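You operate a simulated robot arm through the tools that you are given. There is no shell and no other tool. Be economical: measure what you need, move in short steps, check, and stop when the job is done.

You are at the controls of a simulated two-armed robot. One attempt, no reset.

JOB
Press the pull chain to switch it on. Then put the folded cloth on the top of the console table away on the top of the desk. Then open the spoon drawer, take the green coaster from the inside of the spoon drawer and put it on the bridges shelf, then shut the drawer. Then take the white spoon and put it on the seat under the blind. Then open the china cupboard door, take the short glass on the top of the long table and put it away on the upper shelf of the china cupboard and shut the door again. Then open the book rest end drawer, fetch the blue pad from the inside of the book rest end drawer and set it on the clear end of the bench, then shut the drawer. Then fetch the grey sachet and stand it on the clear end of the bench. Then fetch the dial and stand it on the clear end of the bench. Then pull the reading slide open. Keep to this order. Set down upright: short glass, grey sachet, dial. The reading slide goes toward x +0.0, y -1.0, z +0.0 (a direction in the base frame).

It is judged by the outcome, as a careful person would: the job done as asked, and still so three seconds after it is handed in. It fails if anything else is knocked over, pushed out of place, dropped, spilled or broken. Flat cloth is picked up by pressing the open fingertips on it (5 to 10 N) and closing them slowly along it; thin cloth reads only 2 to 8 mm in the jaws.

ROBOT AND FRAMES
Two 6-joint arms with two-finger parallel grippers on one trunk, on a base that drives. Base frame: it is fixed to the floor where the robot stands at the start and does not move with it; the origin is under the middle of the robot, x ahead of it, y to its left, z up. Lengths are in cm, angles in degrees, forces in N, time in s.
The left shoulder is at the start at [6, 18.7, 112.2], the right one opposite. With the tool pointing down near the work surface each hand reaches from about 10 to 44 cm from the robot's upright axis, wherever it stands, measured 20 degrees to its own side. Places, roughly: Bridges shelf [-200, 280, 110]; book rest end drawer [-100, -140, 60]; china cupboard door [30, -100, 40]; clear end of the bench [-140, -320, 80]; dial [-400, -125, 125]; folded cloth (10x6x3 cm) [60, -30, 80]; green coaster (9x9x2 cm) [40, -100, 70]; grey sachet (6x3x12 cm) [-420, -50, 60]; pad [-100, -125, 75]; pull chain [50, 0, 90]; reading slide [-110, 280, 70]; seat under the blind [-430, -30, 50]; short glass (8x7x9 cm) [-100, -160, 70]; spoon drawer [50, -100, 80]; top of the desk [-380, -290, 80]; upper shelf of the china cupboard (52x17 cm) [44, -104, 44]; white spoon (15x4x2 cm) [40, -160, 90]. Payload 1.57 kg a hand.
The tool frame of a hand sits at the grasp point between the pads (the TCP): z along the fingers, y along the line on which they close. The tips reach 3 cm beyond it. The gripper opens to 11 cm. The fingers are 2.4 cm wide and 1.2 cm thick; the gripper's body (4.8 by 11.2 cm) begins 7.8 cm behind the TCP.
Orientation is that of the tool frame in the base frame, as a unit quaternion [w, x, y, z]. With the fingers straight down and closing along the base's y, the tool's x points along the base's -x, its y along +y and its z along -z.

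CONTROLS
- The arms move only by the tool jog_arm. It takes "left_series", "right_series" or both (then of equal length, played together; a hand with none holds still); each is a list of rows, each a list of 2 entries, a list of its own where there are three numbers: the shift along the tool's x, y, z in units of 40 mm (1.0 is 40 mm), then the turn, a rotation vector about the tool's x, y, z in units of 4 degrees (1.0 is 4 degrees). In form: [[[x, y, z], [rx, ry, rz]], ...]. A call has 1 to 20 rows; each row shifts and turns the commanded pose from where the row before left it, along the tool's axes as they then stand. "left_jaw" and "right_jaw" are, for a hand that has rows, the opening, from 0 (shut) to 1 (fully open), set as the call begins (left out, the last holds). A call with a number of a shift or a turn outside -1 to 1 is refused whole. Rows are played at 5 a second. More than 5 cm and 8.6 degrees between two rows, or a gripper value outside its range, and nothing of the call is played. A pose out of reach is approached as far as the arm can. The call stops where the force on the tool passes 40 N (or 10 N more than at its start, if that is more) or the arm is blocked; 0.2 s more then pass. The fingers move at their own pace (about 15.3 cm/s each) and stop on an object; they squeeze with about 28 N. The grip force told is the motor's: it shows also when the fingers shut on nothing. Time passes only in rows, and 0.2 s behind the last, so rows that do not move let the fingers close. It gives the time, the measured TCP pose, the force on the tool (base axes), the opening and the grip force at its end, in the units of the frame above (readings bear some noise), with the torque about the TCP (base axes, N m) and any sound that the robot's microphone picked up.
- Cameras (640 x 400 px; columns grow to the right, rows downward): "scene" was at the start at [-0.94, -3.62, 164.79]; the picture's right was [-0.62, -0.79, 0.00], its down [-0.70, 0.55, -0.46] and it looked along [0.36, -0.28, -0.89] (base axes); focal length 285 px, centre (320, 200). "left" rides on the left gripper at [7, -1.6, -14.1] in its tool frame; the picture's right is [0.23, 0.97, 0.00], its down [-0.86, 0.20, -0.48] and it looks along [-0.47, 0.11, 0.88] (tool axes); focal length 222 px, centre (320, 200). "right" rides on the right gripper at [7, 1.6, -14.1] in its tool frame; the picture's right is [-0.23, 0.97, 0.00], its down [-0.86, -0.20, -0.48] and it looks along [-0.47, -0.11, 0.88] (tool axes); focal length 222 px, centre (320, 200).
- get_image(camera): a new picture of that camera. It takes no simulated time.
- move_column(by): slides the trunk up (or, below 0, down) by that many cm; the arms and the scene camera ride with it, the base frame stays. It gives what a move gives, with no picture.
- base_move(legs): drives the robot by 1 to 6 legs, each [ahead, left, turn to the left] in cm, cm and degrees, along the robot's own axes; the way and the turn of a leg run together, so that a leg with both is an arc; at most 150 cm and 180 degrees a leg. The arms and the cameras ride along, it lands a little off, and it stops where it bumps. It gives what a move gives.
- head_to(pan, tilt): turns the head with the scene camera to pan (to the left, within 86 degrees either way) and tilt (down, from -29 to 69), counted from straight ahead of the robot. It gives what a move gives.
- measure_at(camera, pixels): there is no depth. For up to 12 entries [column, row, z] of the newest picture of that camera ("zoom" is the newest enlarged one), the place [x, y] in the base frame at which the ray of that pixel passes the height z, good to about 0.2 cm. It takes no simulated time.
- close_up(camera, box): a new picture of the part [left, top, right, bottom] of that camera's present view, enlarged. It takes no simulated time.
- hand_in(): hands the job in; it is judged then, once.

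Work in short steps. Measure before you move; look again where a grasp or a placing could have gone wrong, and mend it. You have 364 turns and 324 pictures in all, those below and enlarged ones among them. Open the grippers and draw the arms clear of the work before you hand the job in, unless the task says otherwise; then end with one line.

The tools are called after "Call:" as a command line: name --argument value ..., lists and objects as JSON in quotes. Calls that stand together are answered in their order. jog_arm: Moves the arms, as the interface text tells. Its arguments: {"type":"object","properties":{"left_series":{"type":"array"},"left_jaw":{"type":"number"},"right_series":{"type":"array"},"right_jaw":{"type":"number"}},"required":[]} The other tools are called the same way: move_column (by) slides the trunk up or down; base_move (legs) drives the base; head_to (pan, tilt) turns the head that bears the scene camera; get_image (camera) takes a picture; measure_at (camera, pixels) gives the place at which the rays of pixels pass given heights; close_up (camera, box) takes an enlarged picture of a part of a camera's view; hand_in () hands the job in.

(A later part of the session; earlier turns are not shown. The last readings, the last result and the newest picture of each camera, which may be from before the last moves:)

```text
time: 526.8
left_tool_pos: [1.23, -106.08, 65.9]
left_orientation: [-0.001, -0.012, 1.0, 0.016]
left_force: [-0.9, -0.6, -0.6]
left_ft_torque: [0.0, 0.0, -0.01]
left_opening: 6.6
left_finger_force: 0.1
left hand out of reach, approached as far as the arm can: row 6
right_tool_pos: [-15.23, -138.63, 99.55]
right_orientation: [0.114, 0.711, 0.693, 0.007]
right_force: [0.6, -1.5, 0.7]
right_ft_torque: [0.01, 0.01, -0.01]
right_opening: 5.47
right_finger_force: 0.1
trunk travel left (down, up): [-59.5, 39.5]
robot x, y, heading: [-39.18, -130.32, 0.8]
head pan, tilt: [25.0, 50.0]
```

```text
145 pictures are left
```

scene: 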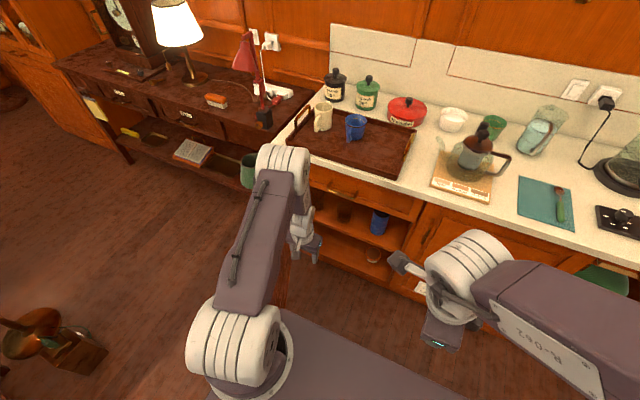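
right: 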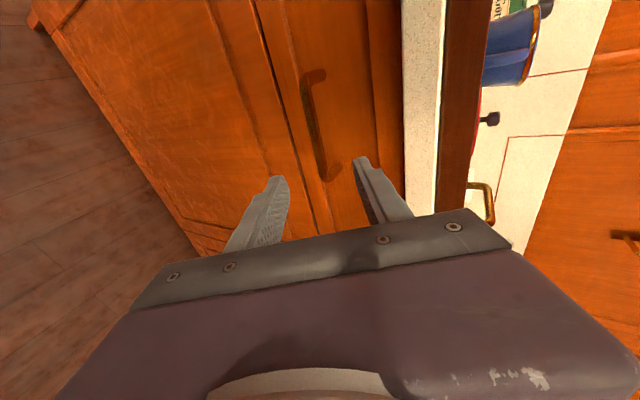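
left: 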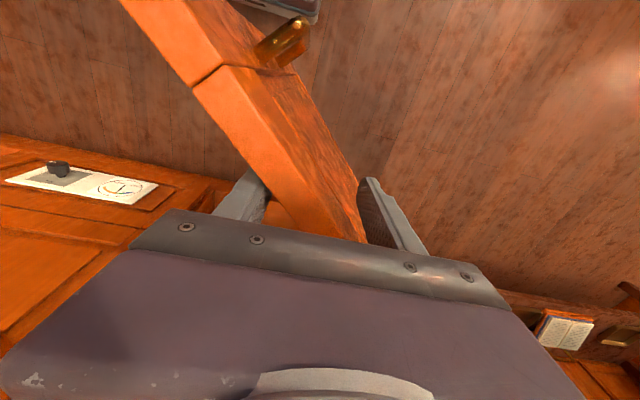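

Half closed. I lift over the door's top, go to its outer side with closed fingers, and push it on shut.

Call:
move_column --by 10

Call:
jog_arm --left_series '[[[0.6, 0.4, 0], [0, 0, 0]], [[0.6, 0.4, 0], [0, 0, 0]], [[0.6, 0.4, 0], [0, 0, 0]], [[0.5, 0.3, 0], [0, 0, 0]]]' --left_jaw 0

Call:
move_column --by -12

Call:
get_image --camera "left"

```text
time: 528.1
left_tool_pos: [1.16, -106.09, 76.04]
left_orientation: [0.0, -0.012, 1.0, 0.016]
left_force: [0.5, -0.3, -0.5]
left_ft_torque: [0.02, 0.0, 0.03]
left_opening: 6.58
left_finger_force: 0.1
right_tool_pos: [-15.21, -138.49, 109.58]
right_orientation: [0.114, 0.712, 0.693, 0.006]
right_force: [-0.7, -0.3, 0.3]
right_ft_torque: [0.01, -0.03, 0.0]
right_opening: 5.49
right_finger_force: 0.0
trunk travel left (down, up): [-69.5, 29.5]
robot x, y, heading: [-39.32, -129.94, 0.7]
head pan, tilt: [25.0, 50.0]
```

```text
time: 529.1
left_tool_pos: [-5.2, -101.5, 76.04]
left_orientation: [-0.003, -0.014, 1.0, 0.022]
left_force: [0.0, -1.2, -0.6]
left_ft_torque: [0.0, 0.01, 0.01]
left_opening: 0.03
left_finger_force: 21.1
left hand out of reach, approached as far as the arm can: row 2, 3, 4
right_tool_pos: [-15.24, -138.59, 109.59]
right_orientation: [0.115, 0.712, 0.693, 0.007]
right_force: [-0.1, 0.7, -0.7]
right_ft_torque: [-0.02, -0.02, 0.0]
right_opening: 5.5
right_finger_force: 0.1
trunk travel left (down, up): [-69.5, 29.5]
robot x, y, heading: [-39.08, -130.03, 0.3]
head pan, tilt: [25.0, 50.0]
```

```text
time: 530.6
left_tool_pos: [-5.29, -101.71, 63.98]
left_orientation: [-0.004, -0.012, 1.0, 0.022]
left_force: [0.3, -0.9, -0.7]
left_ft_torque: [-0.02, 0.03, 0.03]
left_opening: 0.02
left_finger_force: 21.4
right_tool_pos: [-15.25, -138.51, 97.6]
right_orientation: [0.114, 0.711, 0.694, 0.008]
right_force: [0.9, 0.5, -0.4]
right_ft_torque: [-0.02, -0.01, -0.01]
right_opening: 5.49
right_finger_force: 0.0
trunk travel left (down, up): [-57.5, 41.5]
robot x, y, heading: [-39.23, -130.0, 0.4]
head pan, tilt: [25.0, 50.0]
```

```text
144 pictures are left
```

left: 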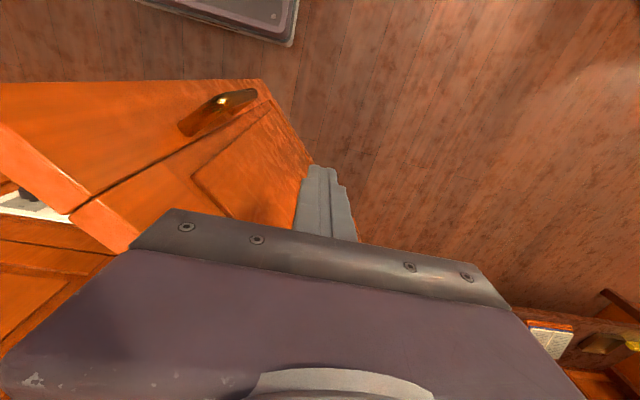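

The closed fingers are on the outer side, clear of the handle. I push along the arc.

Call:
jog_arm --left_series '[[[-0.5, -0.29, 0], [0, 0, 0]], [[-0.5, -0.29, 0], [0, 0, 0]], [[-0.59, -0.29, 0], [0, 0, 0]], [[-0.59, -0.29, 0], [0, 0, 0]], [[-0.59, -0.29, 0], [0, 0, 0]], [[-0.59, -0.29, 0], [0, 0, 0]], [[-0.56, -0.27, 0], [0, 0, 0]], [[-0.56, -0.27, 0], [0, 0, 0]], [[-0.56, -0.27, 0], [0, 0, 0]], [[-0.5, -0.2, 0], [0, 0, 0]]]'

Call:
get_image --camera "scene"

```text
time: 532.8
left_tool_pos: [14.51, -110.03, 63.39]
left_orientation: [-0.004, -0.011, 1.0, 0.022]
left_force: [-0.5, 0.4, 0.2]
left_ft_torque: [-0.01, 0.03, 0.0]
left_opening: 0.0
left_finger_force: 21.5
left hand out of reach, approached as far as the arm can: row 1, 2, 3
right_tool_pos: [-15.01, -138.7, 97.55]
right_orientation: [0.114, 0.712, 0.693, 0.007]
right_force: [-0.3, -0.5, -0.2]
right_ft_torque: [0.0, 0.02, 0.03]
right_opening: 5.5
right_finger_force: 0.1
trunk travel left (down, up): [-57.5, 41.5]
robot x, y, heading: [-38.88, -129.93, 0.9]
head pan, tilt: [25.0, 50.0]
```

```text
143 pictures are left
```

scene: 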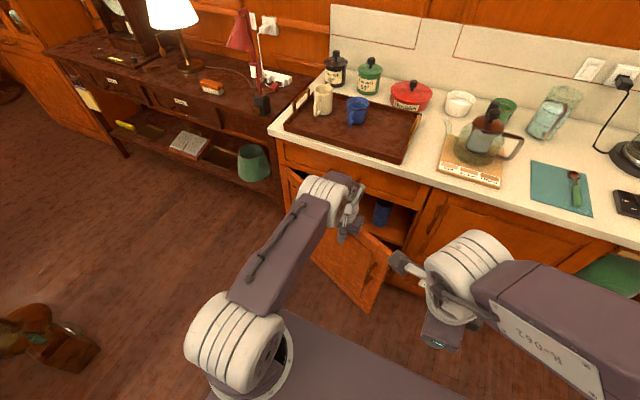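

About 20° remain. I pitch the hand forward and push the door home.

Call:
jog_arm --left_series '[[[0, -0.1, 0], [0, -1, 0]], [[0, -0.1, 0], [0, -1, 0]], [[0, -0.1, 0], [0, -1, 0]], [[0, -0.1, 0], [0, -1, 0]], [[-0.2, -0.1, 0.1], [0, -1, 0]], [[-0.2, -0.1, 0.1], [0, -1, 0]], [[-0.2, -0.1, 0.13], [0, -1, 0]], [[-0.2, -0.1, 0.13], [0, -1, 0]], [[-0.2, -0.1, 0.15], [0, -1, 0]], [[-0.4, 0, 0.29], [0, 0, 0]], [[-0.4, 0, 0.29], [0, 0, 0]], [[-0.4, 0, 0.29], [0, 0, 0]], [[-0.4, 0, 0.29], [0, 0, 0]], [[-0.4, 0, 0.29], [0, 0, 0]]]'

Call:
get_image --camera "scene"

```text
time: 535.8
left_tool_pos: [25.29, -110.44, 60.95]
left_orientation: [0.207, -0.01, 0.977, 0.049]
left_force: [-0.4, 0.2, 0.9]
left_ft_torque: [-0.03, 0.02, -0.02]
left_opening: 0.0
left_finger_force: 21.0
left hand out of reach, approached as far as the arm can: row 5, 6, 7, 8, 9
right_tool_pos: [-15.17, -138.58, 97.59]
right_orientation: [0.115, 0.711, 0.693, 0.007]
right_force: [0.0, 0.3, 0.2]
right_ft_torque: [-0.02, 0.04, -0.01]
right_opening: 5.49
right_finger_force: 0.2
trunk travel left (down, up): [-57.5, 41.5]
robot x, y, heading: [-39.21, -129.78, 0.8]
head pan, tilt: [25.0, 50.0]
```

```text
142 pictures are left
```

scene: 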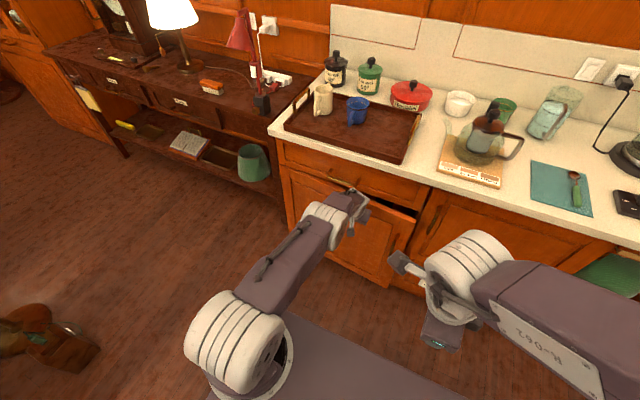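

Nearly shut. I push the last 5 cm with the base.

Call:
base_move --legs '[[6, 0, 0]]'

Call:
close_up --camera "scene" --box '[260, 120, 460, 300]'

```text
time: 536.8
left_tool_pos: [29.18, -110.23, 60.31]
left_orientation: [0.19, -0.011, 0.98, 0.052]
left_force: [-2.5, -0.3, -1.0]
left_ft_torque: [-0.05, -0.24, -0.05]
left_opening: 0.0
left_finger_force: 21.6
right_tool_pos: [-10.24, -138.62, 97.62]
right_orientation: [0.116, 0.71, 0.694, 0.007]
right_force: [-0.6, -0.1, 0.7]
right_ft_torque: [-0.02, 0.0, 0.01]
right_opening: 5.5
right_finger_force: 0.1
trunk travel left (down, up): [-57.5, 41.5]
robot x, y, heading: [-33.96, -130.2, 0.6]
head pan, tilt: [25.0, 50.0]
stopped in leg 1: the force on the tool passed its limit at 168 N (the readings are from after the stop); the commanded pose is now the measured one
```

```text
2.22 times, centred on (360, 210) of scene
```

zoom: 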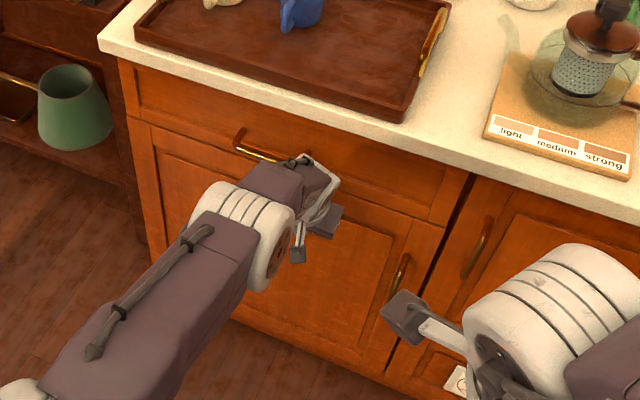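

The door is shut. I back off straight and verify drawer and door.

Call:
base_move --legs '[[-8, 0, 0]]'

Call:
jog_arm --left_series '[[[0.5, 0, -0.5], [0, 1, 0]], [[0.5, 0, -0.8], [0, 1, 0]], [[0.5, 0, -0.8], [0, 1, 0]], [[0.5, 0, -0.8], [0, 1, 0]], [[0.5, 0, -0.8], [0, 1, 0]], [[0.5, 0, -0.8], [0, 0.5, 0]], [[0.5, 0, -0.8], [1, 0, 0]]]'

Call:
get_image --camera "scene"

```text
time: 537.9
left_tool_pos: [21.35, -110.19, 60.37]
left_orientation: [0.192, -0.014, 0.98, 0.052]
left_force: [-0.7, -0.2, -0.5]
left_ft_torque: [0.02, -0.06, -0.02]
left_opening: 0.0
left_finger_force: 21.5
right_tool_pos: [-18.13, -138.57, 97.68]
right_orientation: [0.115, 0.71, 0.695, 0.007]
right_force: [-0.2, 0.3, -0.4]
right_ft_torque: [0.0, -0.03, 0.01]
right_opening: 5.52
right_finger_force: 0.0
trunk travel left (down, up): [-57.5, 41.5]
robot x, y, heading: [-41.98, -130.21, 0.9]
head pan, tilt: [25.0, 50.0]
```

```text
time: 539.5
left_tool_pos: [3.99, -112.61, 78.41]
left_orientation: [0.002, -0.022, 1.0, 0.013]
left_force: [0.2, 0.0, 0.0]
left_ft_torque: [0.02, 0.03, 0.04]
left_opening: 0.01
left_finger_force: 21.3
right_tool_pos: [-18.12, -138.51, 97.62]
right_orientation: [0.115, 0.71, 0.694, 0.007]
right_force: [-0.6, 0.3, -0.4]
right_ft_torque: [0.03, -0.02, 0.01]
right_opening: 5.49
right_finger_force: 0.0
trunk travel left (down, up): [-57.5, 41.5]
robot x, y, heading: [-41.84, -129.94, 1.1]
head pan, tilt: [25.0, 50.0]
```

```text
140 pictures are left
```

scene: 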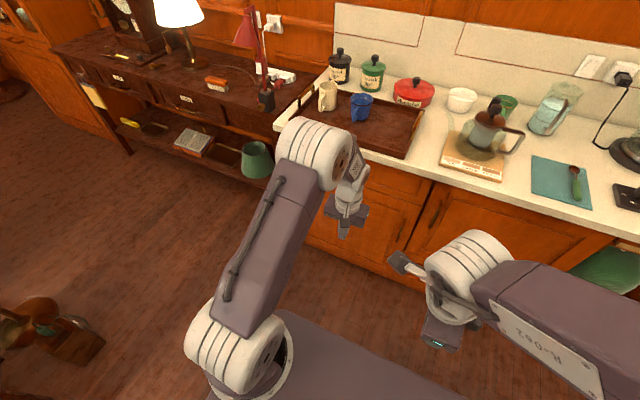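

All shut. Next, the book rest end drawer of the long table: I raise, turn around and lower my view to see the table's apron.

Call:
move_column --by 20

Call:
base_move --legs '[[18, 0, 0], [0, 0, 178]]'

Call:
head_to --pan 0 --tilt 50

Call:
get_image --camera "scene"

```text
time: 541.6
left_tool_pos: [3.98, -112.74, 98.35]
left_orientation: [0.001, -0.023, 1.0, 0.012]
left_force: [-0.5, 0.1, 0.9]
left_ft_torque: [-0.01, 0.0, -0.02]
left_opening: 0.02
left_finger_force: 21.6
right_tool_pos: [-18.03, -138.48, 117.53]
right_orientation: [0.115, 0.71, 0.695, 0.007]
right_force: [0.3, 0.6, 0.4]
right_ft_torque: [0.01, -0.04, 0.02]
right_opening: 5.51
right_finger_force: 0.0
trunk travel left (down, up): [-77.5, 21.5]
robot x, y, heading: [-41.97, -130.2, 0.7]
head pan, tilt: [25.0, 50.0]
```

```text
time: 550.5
left_tool_pos: [-69.98, -147.63, 98.47]
left_orientation: [0.013, 1.0, 0.027, -0.002]
left_force: [-1.0, -0.3, 0.0]
left_ft_torque: [0.01, 0.05, 0.04]
left_opening: 0.0
left_finger_force: 21.1
right_tool_pos: [-48.01, -121.53, 117.67]
right_orientation: [-0.006, -0.697, 0.708, 0.114]
right_force: [-0.5, -0.7, 0.1]
right_ft_torque: [-0.03, -0.01, 0.0]
right_opening: 5.49
right_finger_force: 0.1
trunk travel left (down, up): [-77.5, 21.5]
robot x, y, heading: [-23.69, -130.12, -178.7]
head pan, tilt: [25.0, 50.0]
```

```text
time: 551.4
left_tool_pos: [-69.91, -147.68, 98.32]
left_orientation: [0.013, 1.0, 0.026, -0.001]
left_force: [-0.4, -0.3, -0.2]
left_ft_torque: [-0.02, -0.01, 0.02]
left_opening: 0.01
left_finger_force: 21.9
right_tool_pos: [-47.93, -121.51, 117.53]
right_orientation: [-0.007, -0.697, 0.708, 0.114]
right_force: [-0.6, 0.0, 0.7]
right_ft_torque: [-0.01, -0.01, -0.01]
right_opening: 5.5
right_finger_force: 0.1
trunk travel left (down, up): [-77.5, 21.5]
robot x, y, heading: [-24.11, -129.79, -178.8]
head pan, tilt: [0.0, 50.0]
```

```text
139 pictures are left
```

scene: 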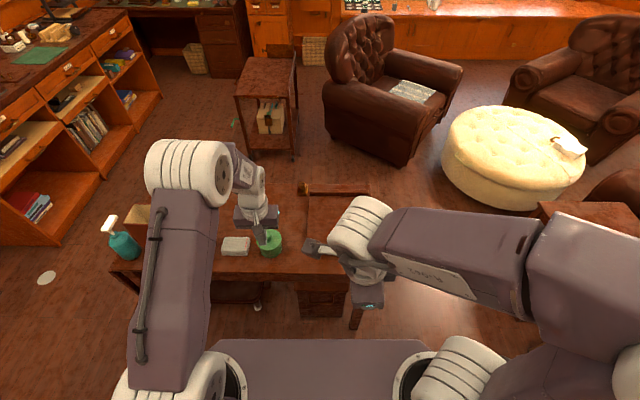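

Call:
close_up --camera "scene" --box '[270, 220, 410, 330]'

```text
3.64 times, centred on (340, 275) of scene
```

zoom: 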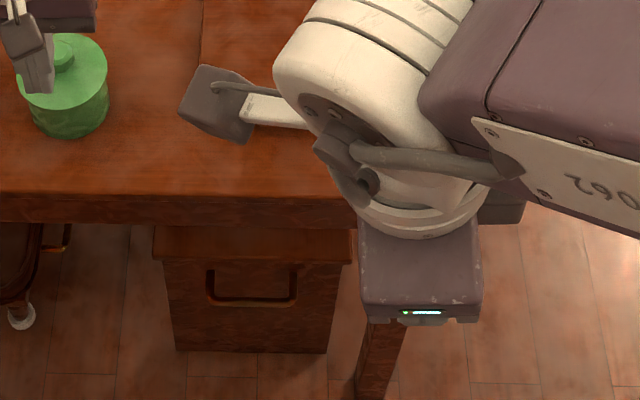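

The drawer with a horizontal brass handle faces me at about px (321,300). I back off, retract the left hand, pitch the right hand forward for a vertical grip and lower the trunk.

Call:
base_move --legs '[[-11, 12, -1.2]]'

Call:
jog_arm --left_series '[[[0.8, 0.3, 0], [0, 0, 0]], [[0.8, 0.3, 0], [0, 0, 0]], [[0.8, 0.3, 0], [0, 0, 0]], [[0.5, 0, 0], [0, 0, 0]], [[0, 0, 0], [0, 0, 0]], [[0, 0, 0], [0, 0, 0]], [[0, 0, 0], [0, 0, 0]], [[0, 0, 0], [0, 0, 0]], [[0, 0, 0], [0, 0, 0]], [[0, 0, 0], [0, 0, 0]], [[0, 0, 0], [0, 0, 0]], [[0, 0, 0], [0, 0, 0]]]' --right_series '[[[0, 0.48, 0.13], [-1, 0, 0]], [[0, 0.47, 0.17], [-1, 0, 0]], [[0, 0.46, 0.2], [-1, 0, 0]], [[0, 0.44, 0.24], [-1, 0, 0]], [[0, 0.42, 0.27], [-1, 0, 0]], [[0, 0.4, 0.3], [-1, 0, 0]], [[0, 0.38, 0.33], [-1, 0, 0]], [[0, 0.35, 0.36], [-1, 0, 0]], [[0, 0.32, 0.38], [-1, 0, 0]], [[0, 0.3, 0.4], [-1, 0, 0]], [[0, 0.27, 0.42], [-1, 0, 0]], [[0, 0.25, 0.43], [-1, 0, 0]]]'

Call:
get_image --camera "scene"

```text
time: 552.8
left_tool_pos: [-59.47, -157.9, 98.32]
left_orientation: [0.014, 1.0, 0.016, 0.0]
left_force: [0.2, -0.5, -0.5]
left_ft_torque: [-0.01, -0.01, 0.01]
left_opening: 0.01
left_finger_force: 21.8
right_tool_pos: [-36.94, -132.31, 117.54]
right_orientation: [-0.006, -0.69, 0.715, 0.113]
right_force: [-1.2, -0.3, -0.4]
right_ft_torque: [0.0, 0.04, -0.01]
right_opening: 5.5
right_finger_force: 0.0
trunk travel left (down, up): [-77.5, 21.5]
robot x, y, heading: [-13.03, -141.4, -180.1]
head pan, tilt: [0.0, 50.0]
```

```text
time: 555.4
left_tool_pos: [-47.84, -161.41, 98.41]
left_orientation: [0.013, 1.0, 0.016, -0.001]
left_force: [0.0, -0.1, 0.4]
left_ft_torque: [0.0, -0.03, 0.0]
left_opening: 0.01
left_finger_force: 21.1
right_tool_pos: [-60.67, -130.89, 114.69]
right_orientation: [0.287, 0.628, -0.606, -0.394]
right_force: [-0.2, 0.9, 0.4]
right_ft_torque: [0.01, -0.03, 0.01]
right_opening: 5.5
right_finger_force: 0.1
trunk travel left (down, up): [-77.5, 21.5]
robot x, y, heading: [-12.33, -141.26, -179.9]
head pan, tilt: [0.0, 50.0]
```

```text
137 pictures are left
```

scene: 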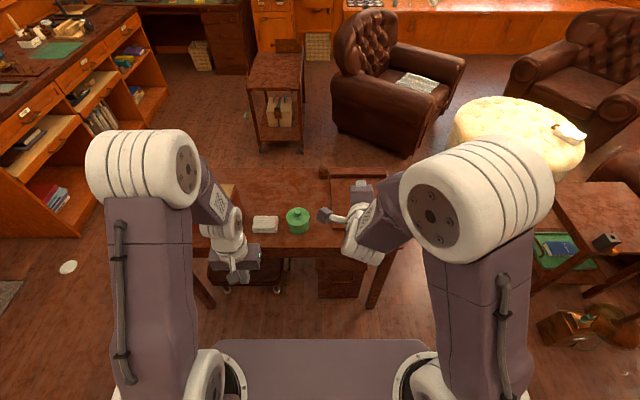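

Right hand now 31° below level. I level its roll and lower the trunk to the handle height, then look.

Call:
jog_arm --right_series '[[[0, 0, 0], [0, 0, 1]], [[0, 0, 0], [0, 0, 1]], [[0, 0, 0], [0, 0, 0.5]]]'

Call:
move_column --by -40

Call:
head_to --pan -5 --tilt 35

Call:
get_image --camera "scene"

Call:
get_image --camera "right"

```text
time: 556.2
left_tool_pos: [-47.55, -161.35, 98.4]
left_orientation: [0.013, 1.0, 0.016, -0.002]
left_force: [-0.5, 0.0, 0.0]
left_ft_torque: [-0.01, 0.02, 0.01]
left_opening: 0.0
left_finger_force: 21.2
right_tool_pos: [-60.58, -130.84, 114.89]
right_orientation: [-0.32, -0.573, 0.659, 0.368]
right_force: [-0.5, 0.4, 0.3]
right_ft_torque: [-0.03, 0.01, 0.01]
right_opening: 5.47
right_finger_force: 0.2
trunk travel left (down, up): [-77.5, 21.5]
robot x, y, heading: [-13.18, -141.31, -180.0]
head pan, tilt: [0.0, 50.0]
```

```text
time: 560.1
left_tool_pos: [-47.67, -161.34, 58.57]
left_orientation: [0.013, 1.0, 0.016, -0.002]
left_force: [-0.2, 0.4, 0.3]
left_ft_torque: [0.0, 0.04, -0.02]
left_opening: 0.01
left_finger_force: 21.1
right_tool_pos: [-60.66, -130.87, 74.9]
right_orientation: [-0.32, -0.573, 0.659, 0.368]
right_force: [-0.7, -0.3, -0.1]
right_ft_torque: [-0.03, -0.01, -0.01]
right_opening: 5.52
right_finger_force: 0.0
trunk travel left (down, up): [-37.5, 61.5]
robot x, y, heading: [-12.79, -141.19, -180.1]
head pan, tilt: [0.0, 50.0]
```

```text
time: 560.8
left_tool_pos: [-47.74, -161.39, 58.58]
left_orientation: [0.013, 1.0, 0.017, -0.001]
left_force: [-0.1, -0.2, -0.3]
left_ft_torque: [0.0, 0.03, 0.01]
left_opening: 0.0
left_finger_force: 20.9
right_tool_pos: [-60.53, -130.9, 74.88]
right_orientation: [-0.319, -0.573, 0.658, 0.37]
right_force: [0.4, 0.6, -1.0]
right_ft_torque: [0.02, 0.0, 0.0]
right_opening: 5.5
right_finger_force: 0.0
trunk travel left (down, up): [-37.5, 61.5]
robot x, y, heading: [-13.1, -140.8, -180.0]
head pan, tilt: [-5.0, 35.0]
```

```text
136 pictures are left
```

scene: 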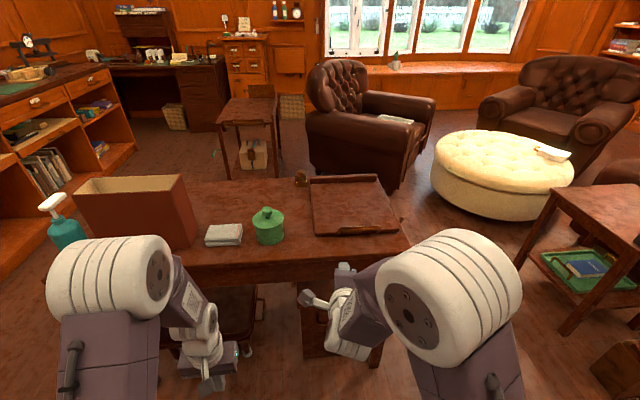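

```text
135 pictures are left
```

right: 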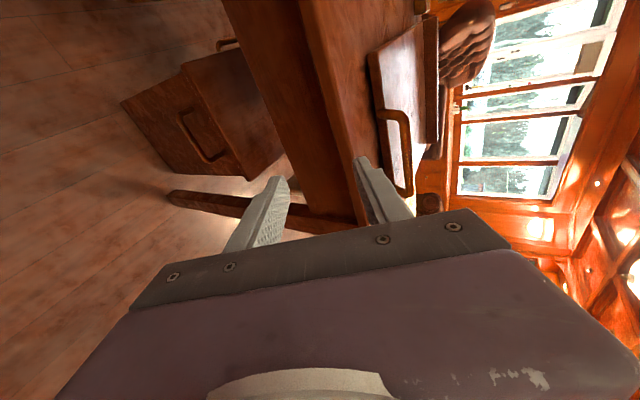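

The drawer's handle shows at (205,135) in the hand view. I enlarge and measure.

Call:
close_up --camera "right" --box '[100, 30, 340, 200]'

Call:
measure_at --camera "right" --pixels '[[195, 135, 60], [195, 135, 55], [195, 135, 50], [210, 160, 55], [183, 113, 55]]'

```text
2.35 times, centred on (220, 115) of right
```

zoom: 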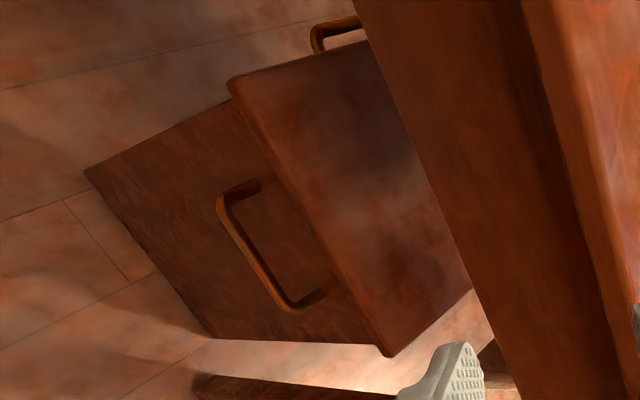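

```text
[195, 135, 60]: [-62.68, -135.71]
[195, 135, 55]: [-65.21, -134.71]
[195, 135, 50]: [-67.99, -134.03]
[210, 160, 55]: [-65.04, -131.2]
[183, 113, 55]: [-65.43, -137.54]
```

I move the right hand aside to see this box with the scene camera.

Call:
jog_arm --right_series '[[[-0.9, 0, -0.3], [0, 0, 0]], [[-0.9, 0, -0.3], [0, 0, 0]], [[-0.9, 0, -0.3], [0, 0, 0]], [[-0.9, 0, -0.3], [0, 0, 0]], [[-0.9, 0, 0], [0, 0, 0]]]'

Call:
move_column --by -22

Call:
get_image --camera "scene"

```text
time: 562.0
left_tool_pos: [-47.69, -161.4, 58.44]
left_orientation: [0.013, 1.0, 0.017, -0.001]
left_force: [0.2, 0.4, 0.1]
left_ft_torque: [-0.02, 0.01, 0.0]
left_opening: 0.0
left_finger_force: 21.5
right_tool_pos: [-59.7, -114.31, 79.19]
right_orientation: [-0.32, -0.573, 0.659, 0.369]
right_force: [-0.7, 0.6, 0.2]
right_ft_torque: [0.0, -0.01, 0.0]
right_opening: 5.53
right_finger_force: 0.2
right hand out of reach, approached as far as the arm can: row 1, 2, 3, 4
trunk travel left (down, up): [-37.5, 61.5]
robot x, y, heading: [-12.92, -141.4, -179.8]
head pan, tilt: [-5.0, 35.0]
```

```text
time: 564.4
left_tool_pos: [-47.69, -161.39, 36.43]
left_orientation: [0.014, 1.0, 0.017, -0.002]
left_force: [0.3, -0.6, -0.8]
left_ft_torque: [0.01, -0.03, -0.01]
left_opening: 0.0
left_finger_force: 21.5
right_tool_pos: [-59.65, -114.41, 57.32]
right_orientation: [-0.319, -0.574, 0.658, 0.369]
right_force: [0.4, -0.4, -0.1]
right_ft_torque: [-0.01, 0.01, 0.01]
right_opening: 5.5
right_finger_force: 0.0
trunk travel left (down, up): [-15.5, 83.5]
robot x, y, heading: [-12.9, -141.08, -179.7]
head pan, tilt: [-5.0, 35.0]
```

```text
133 pictures are left
```

scene: 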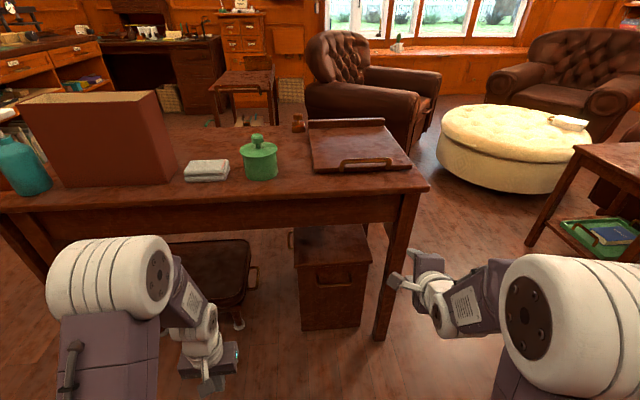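

There is no drawer on this side: that box is a floor chest. The drawer must be in the table's end apron at y≈-104. I raise, strafe to that end, turn toward it and look.

Call:
measure_at --camera "scene" --pixels '[[529, 246, 0], [603, 288, 0], [428, 190, 72], [405, 170, 72], [380, 338, 0], [590, 375, 20]]'

Call:
move_column --by 40

Call:
base_move --legs '[[0, -75, 0]]'

Call:
head_to --pan 15 --tilt 40

Call:
get_image --camera "scene"

```text
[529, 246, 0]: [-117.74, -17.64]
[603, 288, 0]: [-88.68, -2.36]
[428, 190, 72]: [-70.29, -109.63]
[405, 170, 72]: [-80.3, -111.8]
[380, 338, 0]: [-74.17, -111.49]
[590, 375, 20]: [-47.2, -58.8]
```

```text
time: 568.2
left_tool_pos: [-47.72, -161.37, 76.52]
left_orientation: [0.012, 1.0, 0.016, -0.001]
left_force: [-0.9, 0.3, 0.7]
left_ft_torque: [-0.01, -0.03, 0.04]
left_opening: 0.0
left_finger_force: 21.6
right_tool_pos: [-59.77, -114.55, 97.18]
right_orientation: [-0.32, -0.573, 0.659, 0.368]
right_force: [-0.1, -0.2, 0.1]
right_ft_torque: [0.02, -0.03, -0.02]
right_opening: 5.51
right_finger_force: 0.0
trunk travel left (down, up): [-55.5, 43.5]
robot x, y, heading: [-12.66, -141.4, -180.1]
head pan, tilt: [-5.0, 35.0]
```

```text
time: 572.3
left_tool_pos: [-47.81, -86.08, 76.34]
left_orientation: [0.014, 1.0, 0.02, -0.002]
left_force: [1.2, -0.1, -0.2]
left_ft_torque: [0.01, 0.03, -0.01]
left_opening: 0.0
left_finger_force: 21.0
right_tool_pos: [-60.28, -39.4, 97.14]
right_orientation: [-0.322, -0.575, 0.656, 0.367]
right_force: [-0.3, 0.6, 0.6]
right_ft_torque: [-0.01, -0.03, 0.02]
right_opening: 5.51
right_finger_force: 0.0
trunk travel left (down, up): [-55.5, 43.5]
robot x, y, heading: [-13.03, -66.06, -179.5]
head pan, tilt: [-5.0, 35.0]
```

```text
time: 573.1
left_tool_pos: [-47.9, -86.2, 76.36]
left_orientation: [0.013, 1.0, 0.02, -0.001]
left_force: [-0.7, -0.7, 1.0]
left_ft_torque: [0.03, -0.04, -0.02]
left_opening: 0.02
left_finger_force: 21.7
right_tool_pos: [-60.1, -39.36, 97.23]
right_orientation: [-0.321, -0.575, 0.656, 0.368]
right_force: [-0.3, -0.1, -0.4]
right_ft_torque: [0.01, 0.01, -0.01]
right_opening: 5.51
right_finger_force: 0.0
trunk travel left (down, up): [-55.5, 43.5]
robot x, y, heading: [-13.01, -65.99, -179.5]
head pan, tilt: [15.0, 40.0]
```

```text
132 pictures are left
```

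scene: 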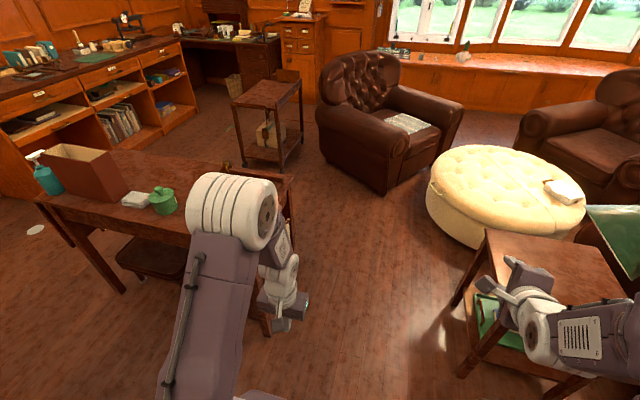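

The lamp's green shade is near my right arm; turning left moves away from it. I raise 10 cm, turn to face the table end, and look.

Call:
move_column --by 8

Call:
base_move --legs '[[0, 0, 90]]'

Call:
head_to --pan -60 --tilt 35

Call:
get_image --camera "scene"

```text
time: 574.3
left_tool_pos: [-47.85, -86.18, 84.4]
left_orientation: [0.013, 1.0, 0.019, -0.002]
left_force: [0.5, -0.8, 0.4]
left_ft_torque: [0.01, -0.02, 0.02]
left_opening: 0.0
left_finger_force: 21.1
right_tool_pos: [-60.23, -39.49, 105.21]
right_orientation: [-0.321, -0.575, 0.656, 0.368]
right_force: [-0.3, -0.1, -0.8]
right_ft_torque: [0.03, -0.01, -0.01]
right_opening: 5.5
right_finger_force: 0.1
trunk travel left (down, up): [-63.5, 35.5]
robot x, y, heading: [-13.36, -65.7, -179.6]
head pan, tilt: [15.0, 40.0]
```

```text
time: 578.5
left_tool_pos: [7.4, -100.5, 84.32]
left_orientation: [0.01, 0.692, 0.722, 0.009]
left_force: [0.1, -0.6, 0.1]
left_ft_torque: [0.0, 0.04, -0.02]
left_opening: 0.0
left_finger_force: 21.5
right_tool_pos: [-39.51, -112.95, 105.23]
right_orientation: [0.487, 0.871, -0.056, -0.032]
right_force: [0.7, 1.3, 0.8]
right_ft_torque: [0.0, 0.0, 0.03]
right_opening: 5.51
right_finger_force: 0.0
trunk travel left (down, up): [-63.5, 35.5]
robot x, y, heading: [-13.18, -65.56, -89.2]
head pan, tilt: [15.0, 40.0]
```

```text
time: 580.0
left_tool_pos: [7.23, -100.38, 84.46]
left_orientation: [0.01, 0.692, 0.722, 0.008]
left_force: [0.1, 0.0, 0.4]
left_ft_torque: [0.03, -0.01, 0.01]
left_opening: 0.0
left_finger_force: 21.2
right_tool_pos: [-39.5, -112.85, 105.25]
right_orientation: [0.487, 0.871, -0.056, -0.032]
right_force: [-0.2, 0.1, 0.5]
right_ft_torque: [-0.02, -0.01, 0.01]
right_opening: 5.48
right_finger_force: 0.0
trunk travel left (down, up): [-63.5, 35.5]
robot x, y, heading: [-13.54, -65.91, -89.2]
head pan, tilt: [-60.0, 35.0]
```

```text
131 pictures are left
```

scene: 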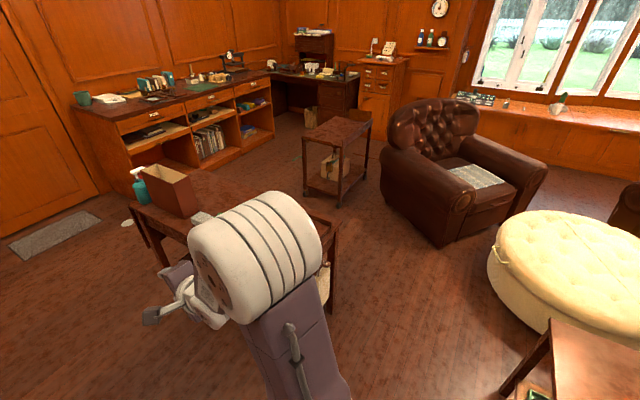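

Call:
base_move --legs '[[0, -66, 0]]'

Call:
head_to --pan 0 --tilt 50

Call:
get_image --camera "scene"

```text
time: 583.6
left_tool_pos: [-58.87, -101.17, 84.38]
left_orientation: [0.01, 0.691, 0.723, 0.008]
left_force: [0.6, 0.3, -0.7]
left_ft_torque: [0.01, 0.02, -0.01]
left_opening: 0.0
left_finger_force: 21.8
right_tool_pos: [-105.54, -113.79, 105.12]
right_orientation: [0.487, 0.871, -0.055, -0.031]
right_force: [0.3, 0.0, 0.3]
right_ft_torque: [0.01, 0.01, 0.0]
right_opening: 5.5
right_finger_force: 0.1
trunk travel left (down, up): [-63.5, 35.5]
robot x, y, heading: [-79.16, -66.48, -89.3]
head pan, tilt: [-60.0, 35.0]
```

```text
time: 584.9
left_tool_pos: [-58.85, -101.13, 84.49]
left_orientation: [0.01, 0.691, 0.723, 0.008]
left_force: [0.4, 0.6, 0.1]
left_ft_torque: [-0.01, 0.0, 0.01]
left_opening: 0.0
left_finger_force: 21.1
right_tool_pos: [-105.52, -113.66, 105.22]
right_orientation: [0.487, 0.871, -0.055, -0.032]
right_force: [0.0, 0.3, 0.3]
right_ft_torque: [-0.02, 0.03, 0.03]
right_opening: 5.48
right_finger_force: 0.0
trunk travel left (down, up): [-63.5, 35.5]
robot x, y, heading: [-79.44, -66.79, -89.4]
head pan, tilt: [0.0, 50.0]
```

```text
130 pictures are left
```

scene: 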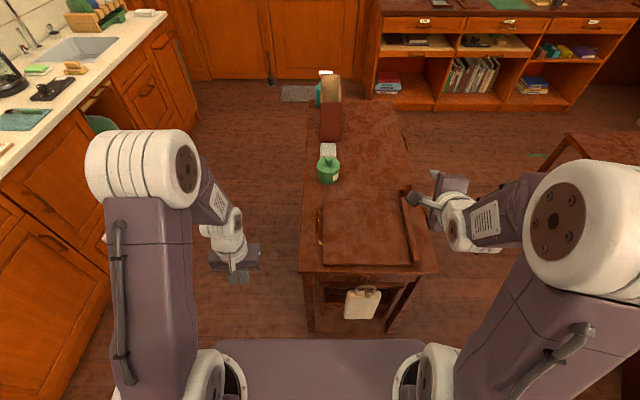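

Call:
close_up --camera "scene" --box '[280, 180, 460, 340]'

```text
2.50 times, centred on (370, 260) of scene
```

zoom: 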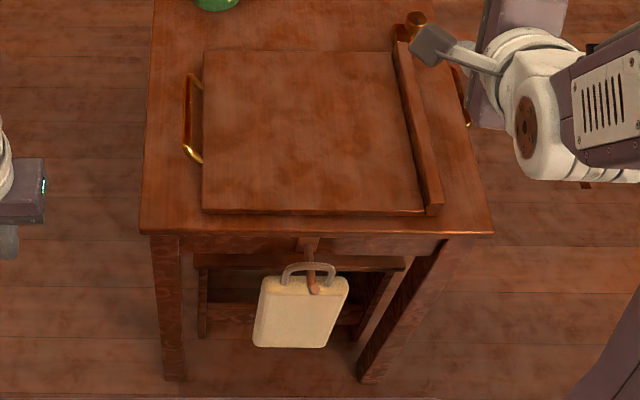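

The end carries only a hook with a bag; a brass handle shows at the table's far long side (465,95 in the zoom), so the drawer opens on the west side. I look right for the way around.

Call:
head_to --pan -75 --tilt 45

Call:
get_image --camera "scene"

```text
time: 586.4
left_tool_pos: [-58.83, -101.13, 84.53]
left_orientation: [0.011, 0.691, 0.723, 0.008]
left_force: [-0.1, -0.2, -0.2]
left_ft_torque: [0.01, -0.03, -0.01]
left_opening: 0.0
left_finger_force: 21.8
right_tool_pos: [-105.56, -113.71, 105.18]
right_orientation: [0.487, 0.871, -0.055, -0.032]
right_force: [-0.5, -0.8, -0.1]
right_ft_torque: [0.01, -0.02, -0.03]
right_opening: 5.51
right_finger_force: 0.2
trunk travel left (down, up): [-63.5, 35.5]
robot x, y, heading: [-79.12, -67.03, -89.5]
head pan, tilt: [-75.0, 45.0]
```

```text
128 pictures are left
```

scene: 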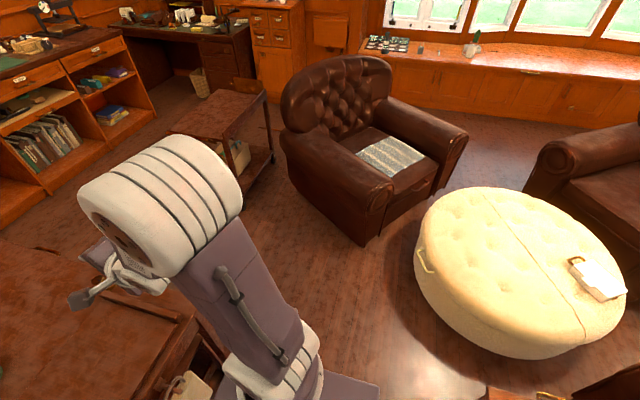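

Call:
measure_at --camera "scene" --pixels '[[420, 290, 20], [500, 355, 0], [364, 243, 0], [290, 180, 0], [275, 150, 0], [440, 310, 5], [440, 195, 40], [195, 330, 72], [240, 195, 0]]'

```text
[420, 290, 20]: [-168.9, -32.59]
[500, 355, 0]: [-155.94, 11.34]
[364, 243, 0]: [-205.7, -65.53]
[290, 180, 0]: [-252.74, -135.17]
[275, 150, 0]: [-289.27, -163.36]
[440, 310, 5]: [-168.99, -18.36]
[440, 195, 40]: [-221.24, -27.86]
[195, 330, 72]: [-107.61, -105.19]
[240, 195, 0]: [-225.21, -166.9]
```

The way is free: ottoman edge (-169,-32), armchair corner (-206,-65). I strafe around the table end and turn to face its west side.

Call:
move_column --by 10

Call:
base_move --legs '[[0, -78, 0], [50, 2, 0], [0, 0, 89]]'

Call:
head_to --pan 0 --tilt 45

Call:
get_image --camera "scene"

```text
time: 587.7
left_tool_pos: [-58.84, -101.16, 94.38]
left_orientation: [0.01, 0.691, 0.723, 0.008]
left_force: [0.4, -0.6, -0.1]
left_ft_torque: [-0.02, 0.04, 0.0]
left_opening: 0.02
left_finger_force: 21.2
right_tool_pos: [-105.52, -113.76, 115.27]
right_orientation: [0.487, 0.871, -0.056, -0.032]
right_force: [0.1, 0.2, 0.4]
right_ft_torque: [0.03, 0.01, 0.02]
right_opening: 5.5
right_finger_force: 0.1
trunk travel left (down, up): [-73.5, 25.5]
robot x, y, heading: [-79.1, -67.04, -89.3]
head pan, tilt: [-75.0, 45.0]
```

```text
time: 598.3
left_tool_pos: [-119.92, -98.59, 94.4]
left_orientation: [0.001, -0.018, 1.0, 0.013]
left_force: [0.4, -0.5, 0.5]
left_ft_torque: [-0.02, 0.02, 0.01]
left_opening: 0.0
left_finger_force: 21.4
right_tool_pos: [-107.67, -145.47, 115.22]
right_orientation: [0.368, 0.657, 0.574, 0.321]
right_force: [0.1, 1.2, -0.2]
right_ft_torque: [0.0, 0.03, 0.02]
right_opening: 5.49
right_finger_force: 0.1
trunk travel left (down, up): [-73.5, 25.5]
robot x, y, heading: [-154.54, -118.99, 0.3]
head pan, tilt: [-75.0, 45.0]
```

```text
time: 599.8
left_tool_pos: [-119.97, -98.66, 94.29]
left_orientation: [0.002, -0.018, 1.0, 0.014]
left_force: [-0.9, 0.9, -0.1]
left_ft_torque: [0.02, 0.0, 0.01]
left_opening: 0.0
left_finger_force: 21.1
right_tool_pos: [-107.55, -145.42, 115.22]
right_orientation: [0.368, 0.658, 0.574, 0.319]
right_force: [-0.3, 0.6, 0.5]
right_ft_torque: [-0.02, 0.03, -0.01]
right_opening: 5.5
right_finger_force: 0.1
trunk travel left (down, up): [-73.5, 25.5]
robot x, y, heading: [-154.4, -118.92, -0.0]
head pan, tilt: [0.0, 45.0]
```

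```text
127 pictures are left
```

scene: 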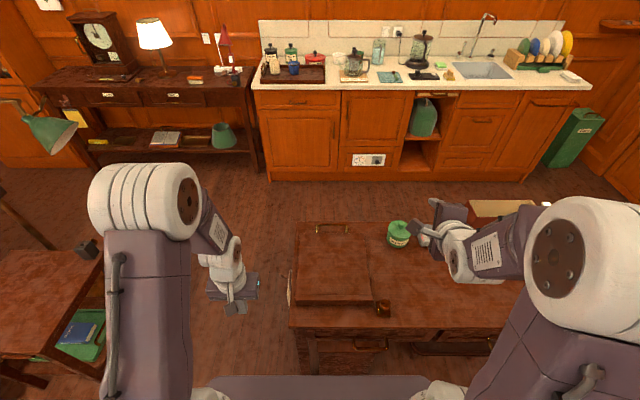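

A brass handle shows on this side's apron at (370,347). I back off 8 cm and lower the trunk to view it.

Call:
base_move --legs '[[-10, 0, 0]]'

Call:
move_column --by -25

Call:
get_image --camera "scene"

```text
time: 600.9
left_tool_pos: [-129.6, -98.6, 94.5]
left_orientation: [0.002, -0.018, 1.0, 0.013]
left_force: [0.0, -0.4, 0.0]
left_ft_torque: [-0.01, -0.01, 0.0]
left_opening: 0.0
left_finger_force: 21.2
right_tool_pos: [-117.45, -145.51, 115.2]
right_orientation: [0.368, 0.657, 0.574, 0.32]
right_force: [0.3, 0.3, 0.6]
right_ft_torque: [-0.02, 0.02, 0.01]
right_opening: 5.49
right_finger_force: 0.1
trunk travel left (down, up): [-73.5, 25.5]
robot x, y, heading: [-164.1, -119.37, 0.2]
head pan, tilt: [0.0, 45.0]
```

```text
time: 603.5
left_tool_pos: [-129.72, -98.69, 69.45]
left_orientation: [0.002, -0.019, 1.0, 0.013]
left_force: [-0.4, 0.7, -0.5]
left_ft_torque: [0.02, 0.03, 0.03]
left_opening: 0.0
left_finger_force: 21.6
right_tool_pos: [-117.43, -145.62, 90.26]
right_orientation: [0.368, 0.658, 0.575, 0.319]
right_force: [-0.9, 0.0, -0.2]
right_ft_torque: [0.0, -0.01, -0.01]
right_opening: 5.51
right_finger_force: 0.0
trunk travel left (down, up): [-48.5, 50.5]
robot x, y, heading: [-164.44, -118.85, 0.4]
head pan, tilt: [0.0, 45.0]
```

```text
126 pictures are left
```

scene: 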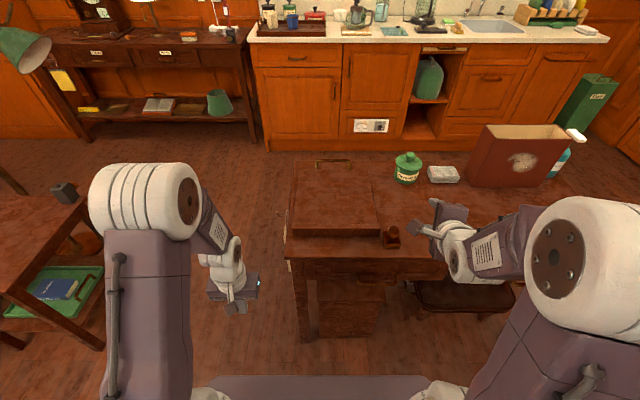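

Call:
close_up --camera "scene" --box '[280, 180, 460, 340]'

Call:
measure_at --camera "scene" --pixels '[[370, 275, 62], [370, 275, 65], [370, 259, 72], [300, 259, 72]]'

```text
2.50 times, centred on (370, 260) of scene
```

zoom: 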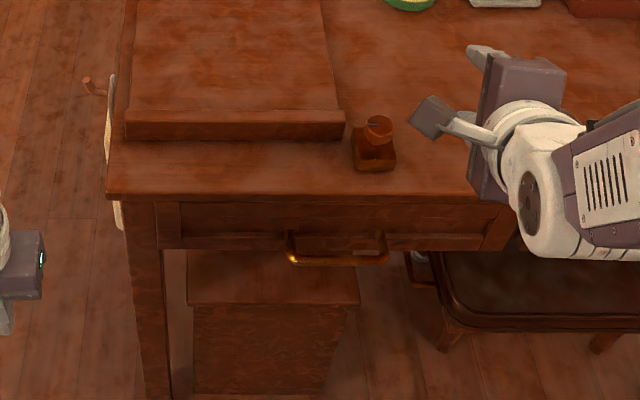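

```text
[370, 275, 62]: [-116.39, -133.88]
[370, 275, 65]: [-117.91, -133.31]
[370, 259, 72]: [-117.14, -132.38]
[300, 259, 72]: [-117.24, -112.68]
```

Handle centre about (-116,-134.5, z≈62). I back off 9 cm, lower so the right hand is level with it, and look through its camera.

Call:
base_move --legs '[[-9, 0, 0]]'

Call:
move_column --by -22

Call:
get_image --camera "right"

Call:
get_image --camera "scene"

```text
time: 604.6
left_tool_pos: [-138.58, -98.73, 69.55]
left_orientation: [0.002, -0.02, 1.0, 0.014]
left_force: [-0.1, -1.4, 0.3]
left_ft_torque: [-0.01, 0.0, -0.01]
left_opening: 0.0
left_finger_force: 21.4
right_tool_pos: [-126.39, -145.58, 90.2]
right_orientation: [0.367, 0.657, 0.574, 0.322]
right_force: [-0.7, -0.3, 0.4]
right_ft_torque: [-0.02, 0.04, -0.02]
right_opening: 5.51
right_finger_force: 0.0
trunk travel left (down, up): [-48.5, 50.5]
robot x, y, heading: [-173.3, -119.23, 0.3]
head pan, tilt: [0.0, 45.0]
```

```text
time: 607.0
left_tool_pos: [-138.57, -98.76, 47.54]
left_orientation: [0.002, -0.019, 1.0, 0.013]
left_force: [-0.6, -0.5, -0.2]
left_ft_torque: [0.02, 0.0, 0.0]
left_opening: 0.01
left_finger_force: 21.6
right_tool_pos: [-126.21, -145.57, 68.22]
right_orientation: [0.368, 0.657, 0.574, 0.32]
right_force: [-0.2, 0.0, 0.2]
right_ft_torque: [-0.01, 0.02, 0.01]
right_opening: 5.51
right_finger_force: 0.1
trunk travel left (down, up): [-26.5, 72.5]
robot x, y, heading: [-173.26, -118.87, 0.3]
head pan, tilt: [0.0, 45.0]
```

```text
124 pictures are left
```

right: 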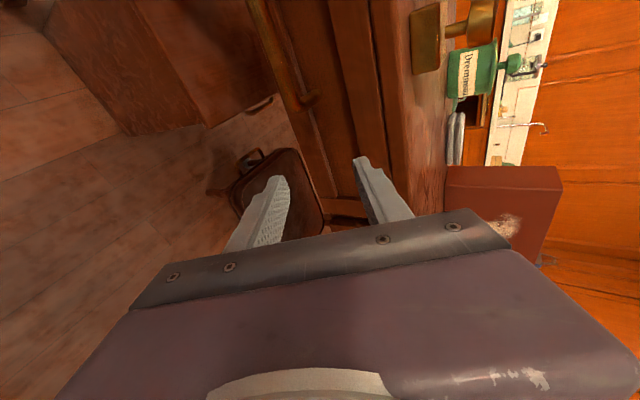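

```text
123 pictures are left
```

scene: 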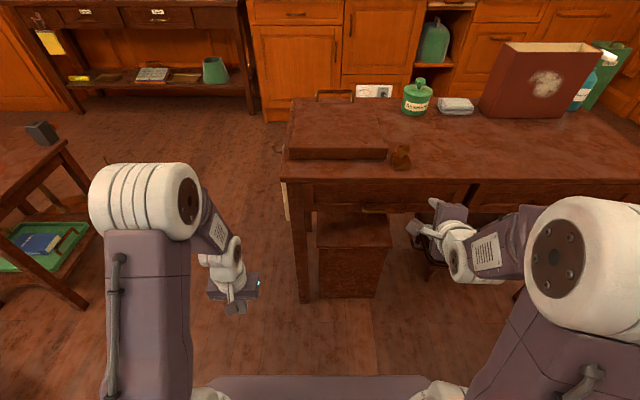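

The handle shows at the top of the hand view (265–305, 0–105): it is to the left of the hand. I strafe 10.5 cm left.

Call:
base_move --legs '[[0, 10.5, 0]]'

Call:
get_image --camera "right"

Call:
close_up --camera "scene" --box '[340, 170, 500, 270]'

```text
time: 608.1
left_tool_pos: [-138.62, -88.13, 47.49]
left_orientation: [0.002, -0.02, 1.0, 0.013]
left_force: [0.7, 0.8, -1.0]
left_ft_torque: [-0.02, -0.03, -0.01]
left_opening: 0.0
left_finger_force: 21.2
right_tool_pos: [-126.2, -134.95, 68.24]
right_orientation: [0.367, 0.657, 0.575, 0.321]
right_force: [-0.3, -0.6, 0.2]
right_ft_torque: [0.0, 0.0, -0.02]
right_opening: 5.51
right_finger_force: 0.1
trunk travel left (down, up): [-26.5, 72.5]
robot x, y, heading: [-173.15, -108.24, 0.1]
head pan, tilt: [0.0, 45.0]
```

```text
122 pictures are left
```

right: 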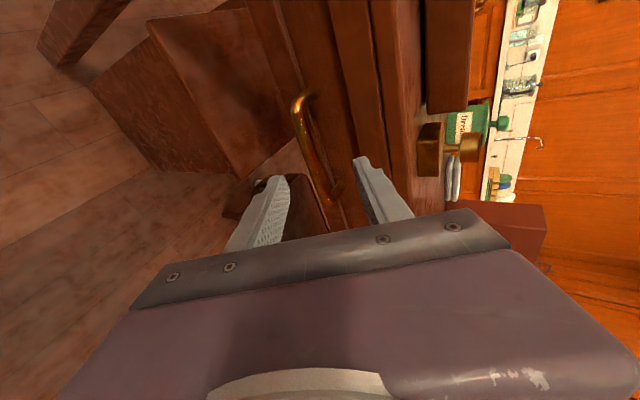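

```text
4.00 times, centred on (420, 220) of scene
```

zoom: 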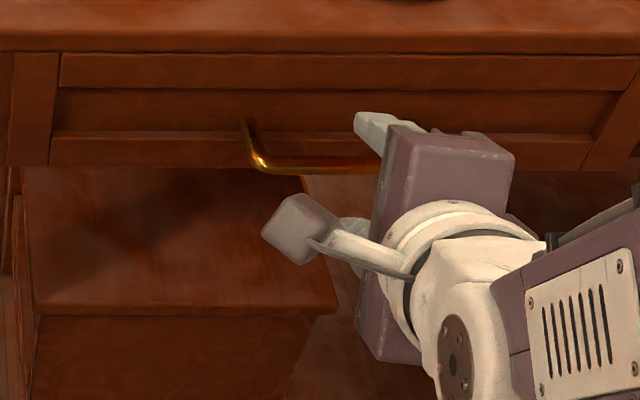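

Call:
measure_at --camera "scene" --pixels '[[408, 212, 58], [408, 212, 61], [408, 212, 64]]'

Call:
measure_at --camera "right" --pixels '[[306, 130, 58], [306, 130, 61], [306, 130, 64], [322, 165, 61]]'

```text
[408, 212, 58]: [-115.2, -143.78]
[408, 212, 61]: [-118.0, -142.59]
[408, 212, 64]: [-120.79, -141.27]
```

```text
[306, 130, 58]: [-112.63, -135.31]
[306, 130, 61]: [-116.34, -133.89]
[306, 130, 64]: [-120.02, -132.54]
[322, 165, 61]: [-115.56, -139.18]
```

Call:
measure_at --camera "zoom" --pixels '[[300, 168, 58], [300, 168, 61], [300, 168, 64], [252, 150, 61]]'

```text
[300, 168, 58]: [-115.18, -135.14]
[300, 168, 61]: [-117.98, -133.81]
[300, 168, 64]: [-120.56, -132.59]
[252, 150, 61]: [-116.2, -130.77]
```

The handle is straight ahead along the fingers, roughly 7 cm. I advance 5 cm and look.

Call:
jog_arm --right_series '[[[0.3, 0, 0.6], [0, 0, 0]], [[0.2, 0, 0.65], [0, 0, 0]]]'

Call:
close_up --camera "right" --box '[210, 70, 430, 240]'

Call:
close_up --camera "scene" --box '[340, 170, 500, 270]'

```text
time: 608.7
left_tool_pos: [-138.76, -88.15, 47.4]
left_orientation: [0.002, -0.02, 1.0, 0.013]
left_force: [-0.6, 0.2, 1.0]
left_ft_torque: [0.02, 0.03, 0.0]
left_opening: 0.01
left_finger_force: 21.8
right_tool_pos: [-121.77, -133.45, 65.6]
right_orientation: [0.368, 0.656, 0.575, 0.321]
right_force: [-0.5, -0.2, -0.1]
right_ft_torque: [0.03, 0.01, -0.01]
right_opening: 5.51
right_finger_force: 0.1
trunk travel left (down, up): [-26.5, 72.5]
robot x, y, heading: [-173.24, -108.64, 0.4]
head pan, tilt: [0.0, 45.0]
```

```text
2.35 times, centred on (320, 155) of right
```

zoom: 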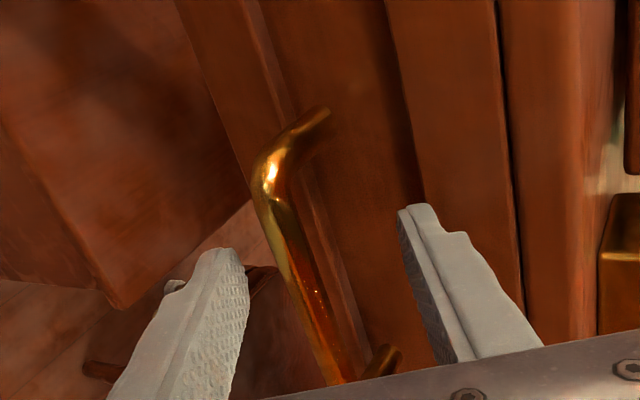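

```text
4.00 times, centred on (420, 220) of scene
```

zoom: 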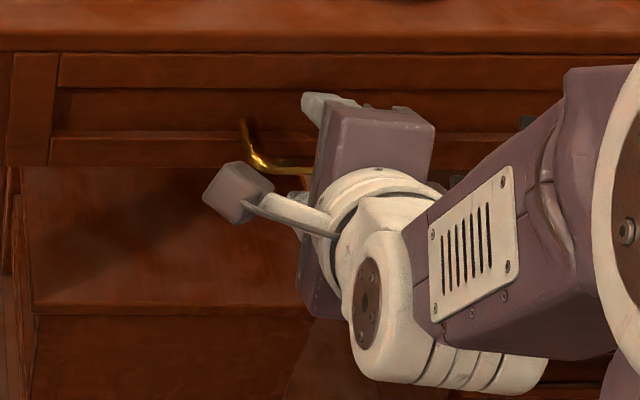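

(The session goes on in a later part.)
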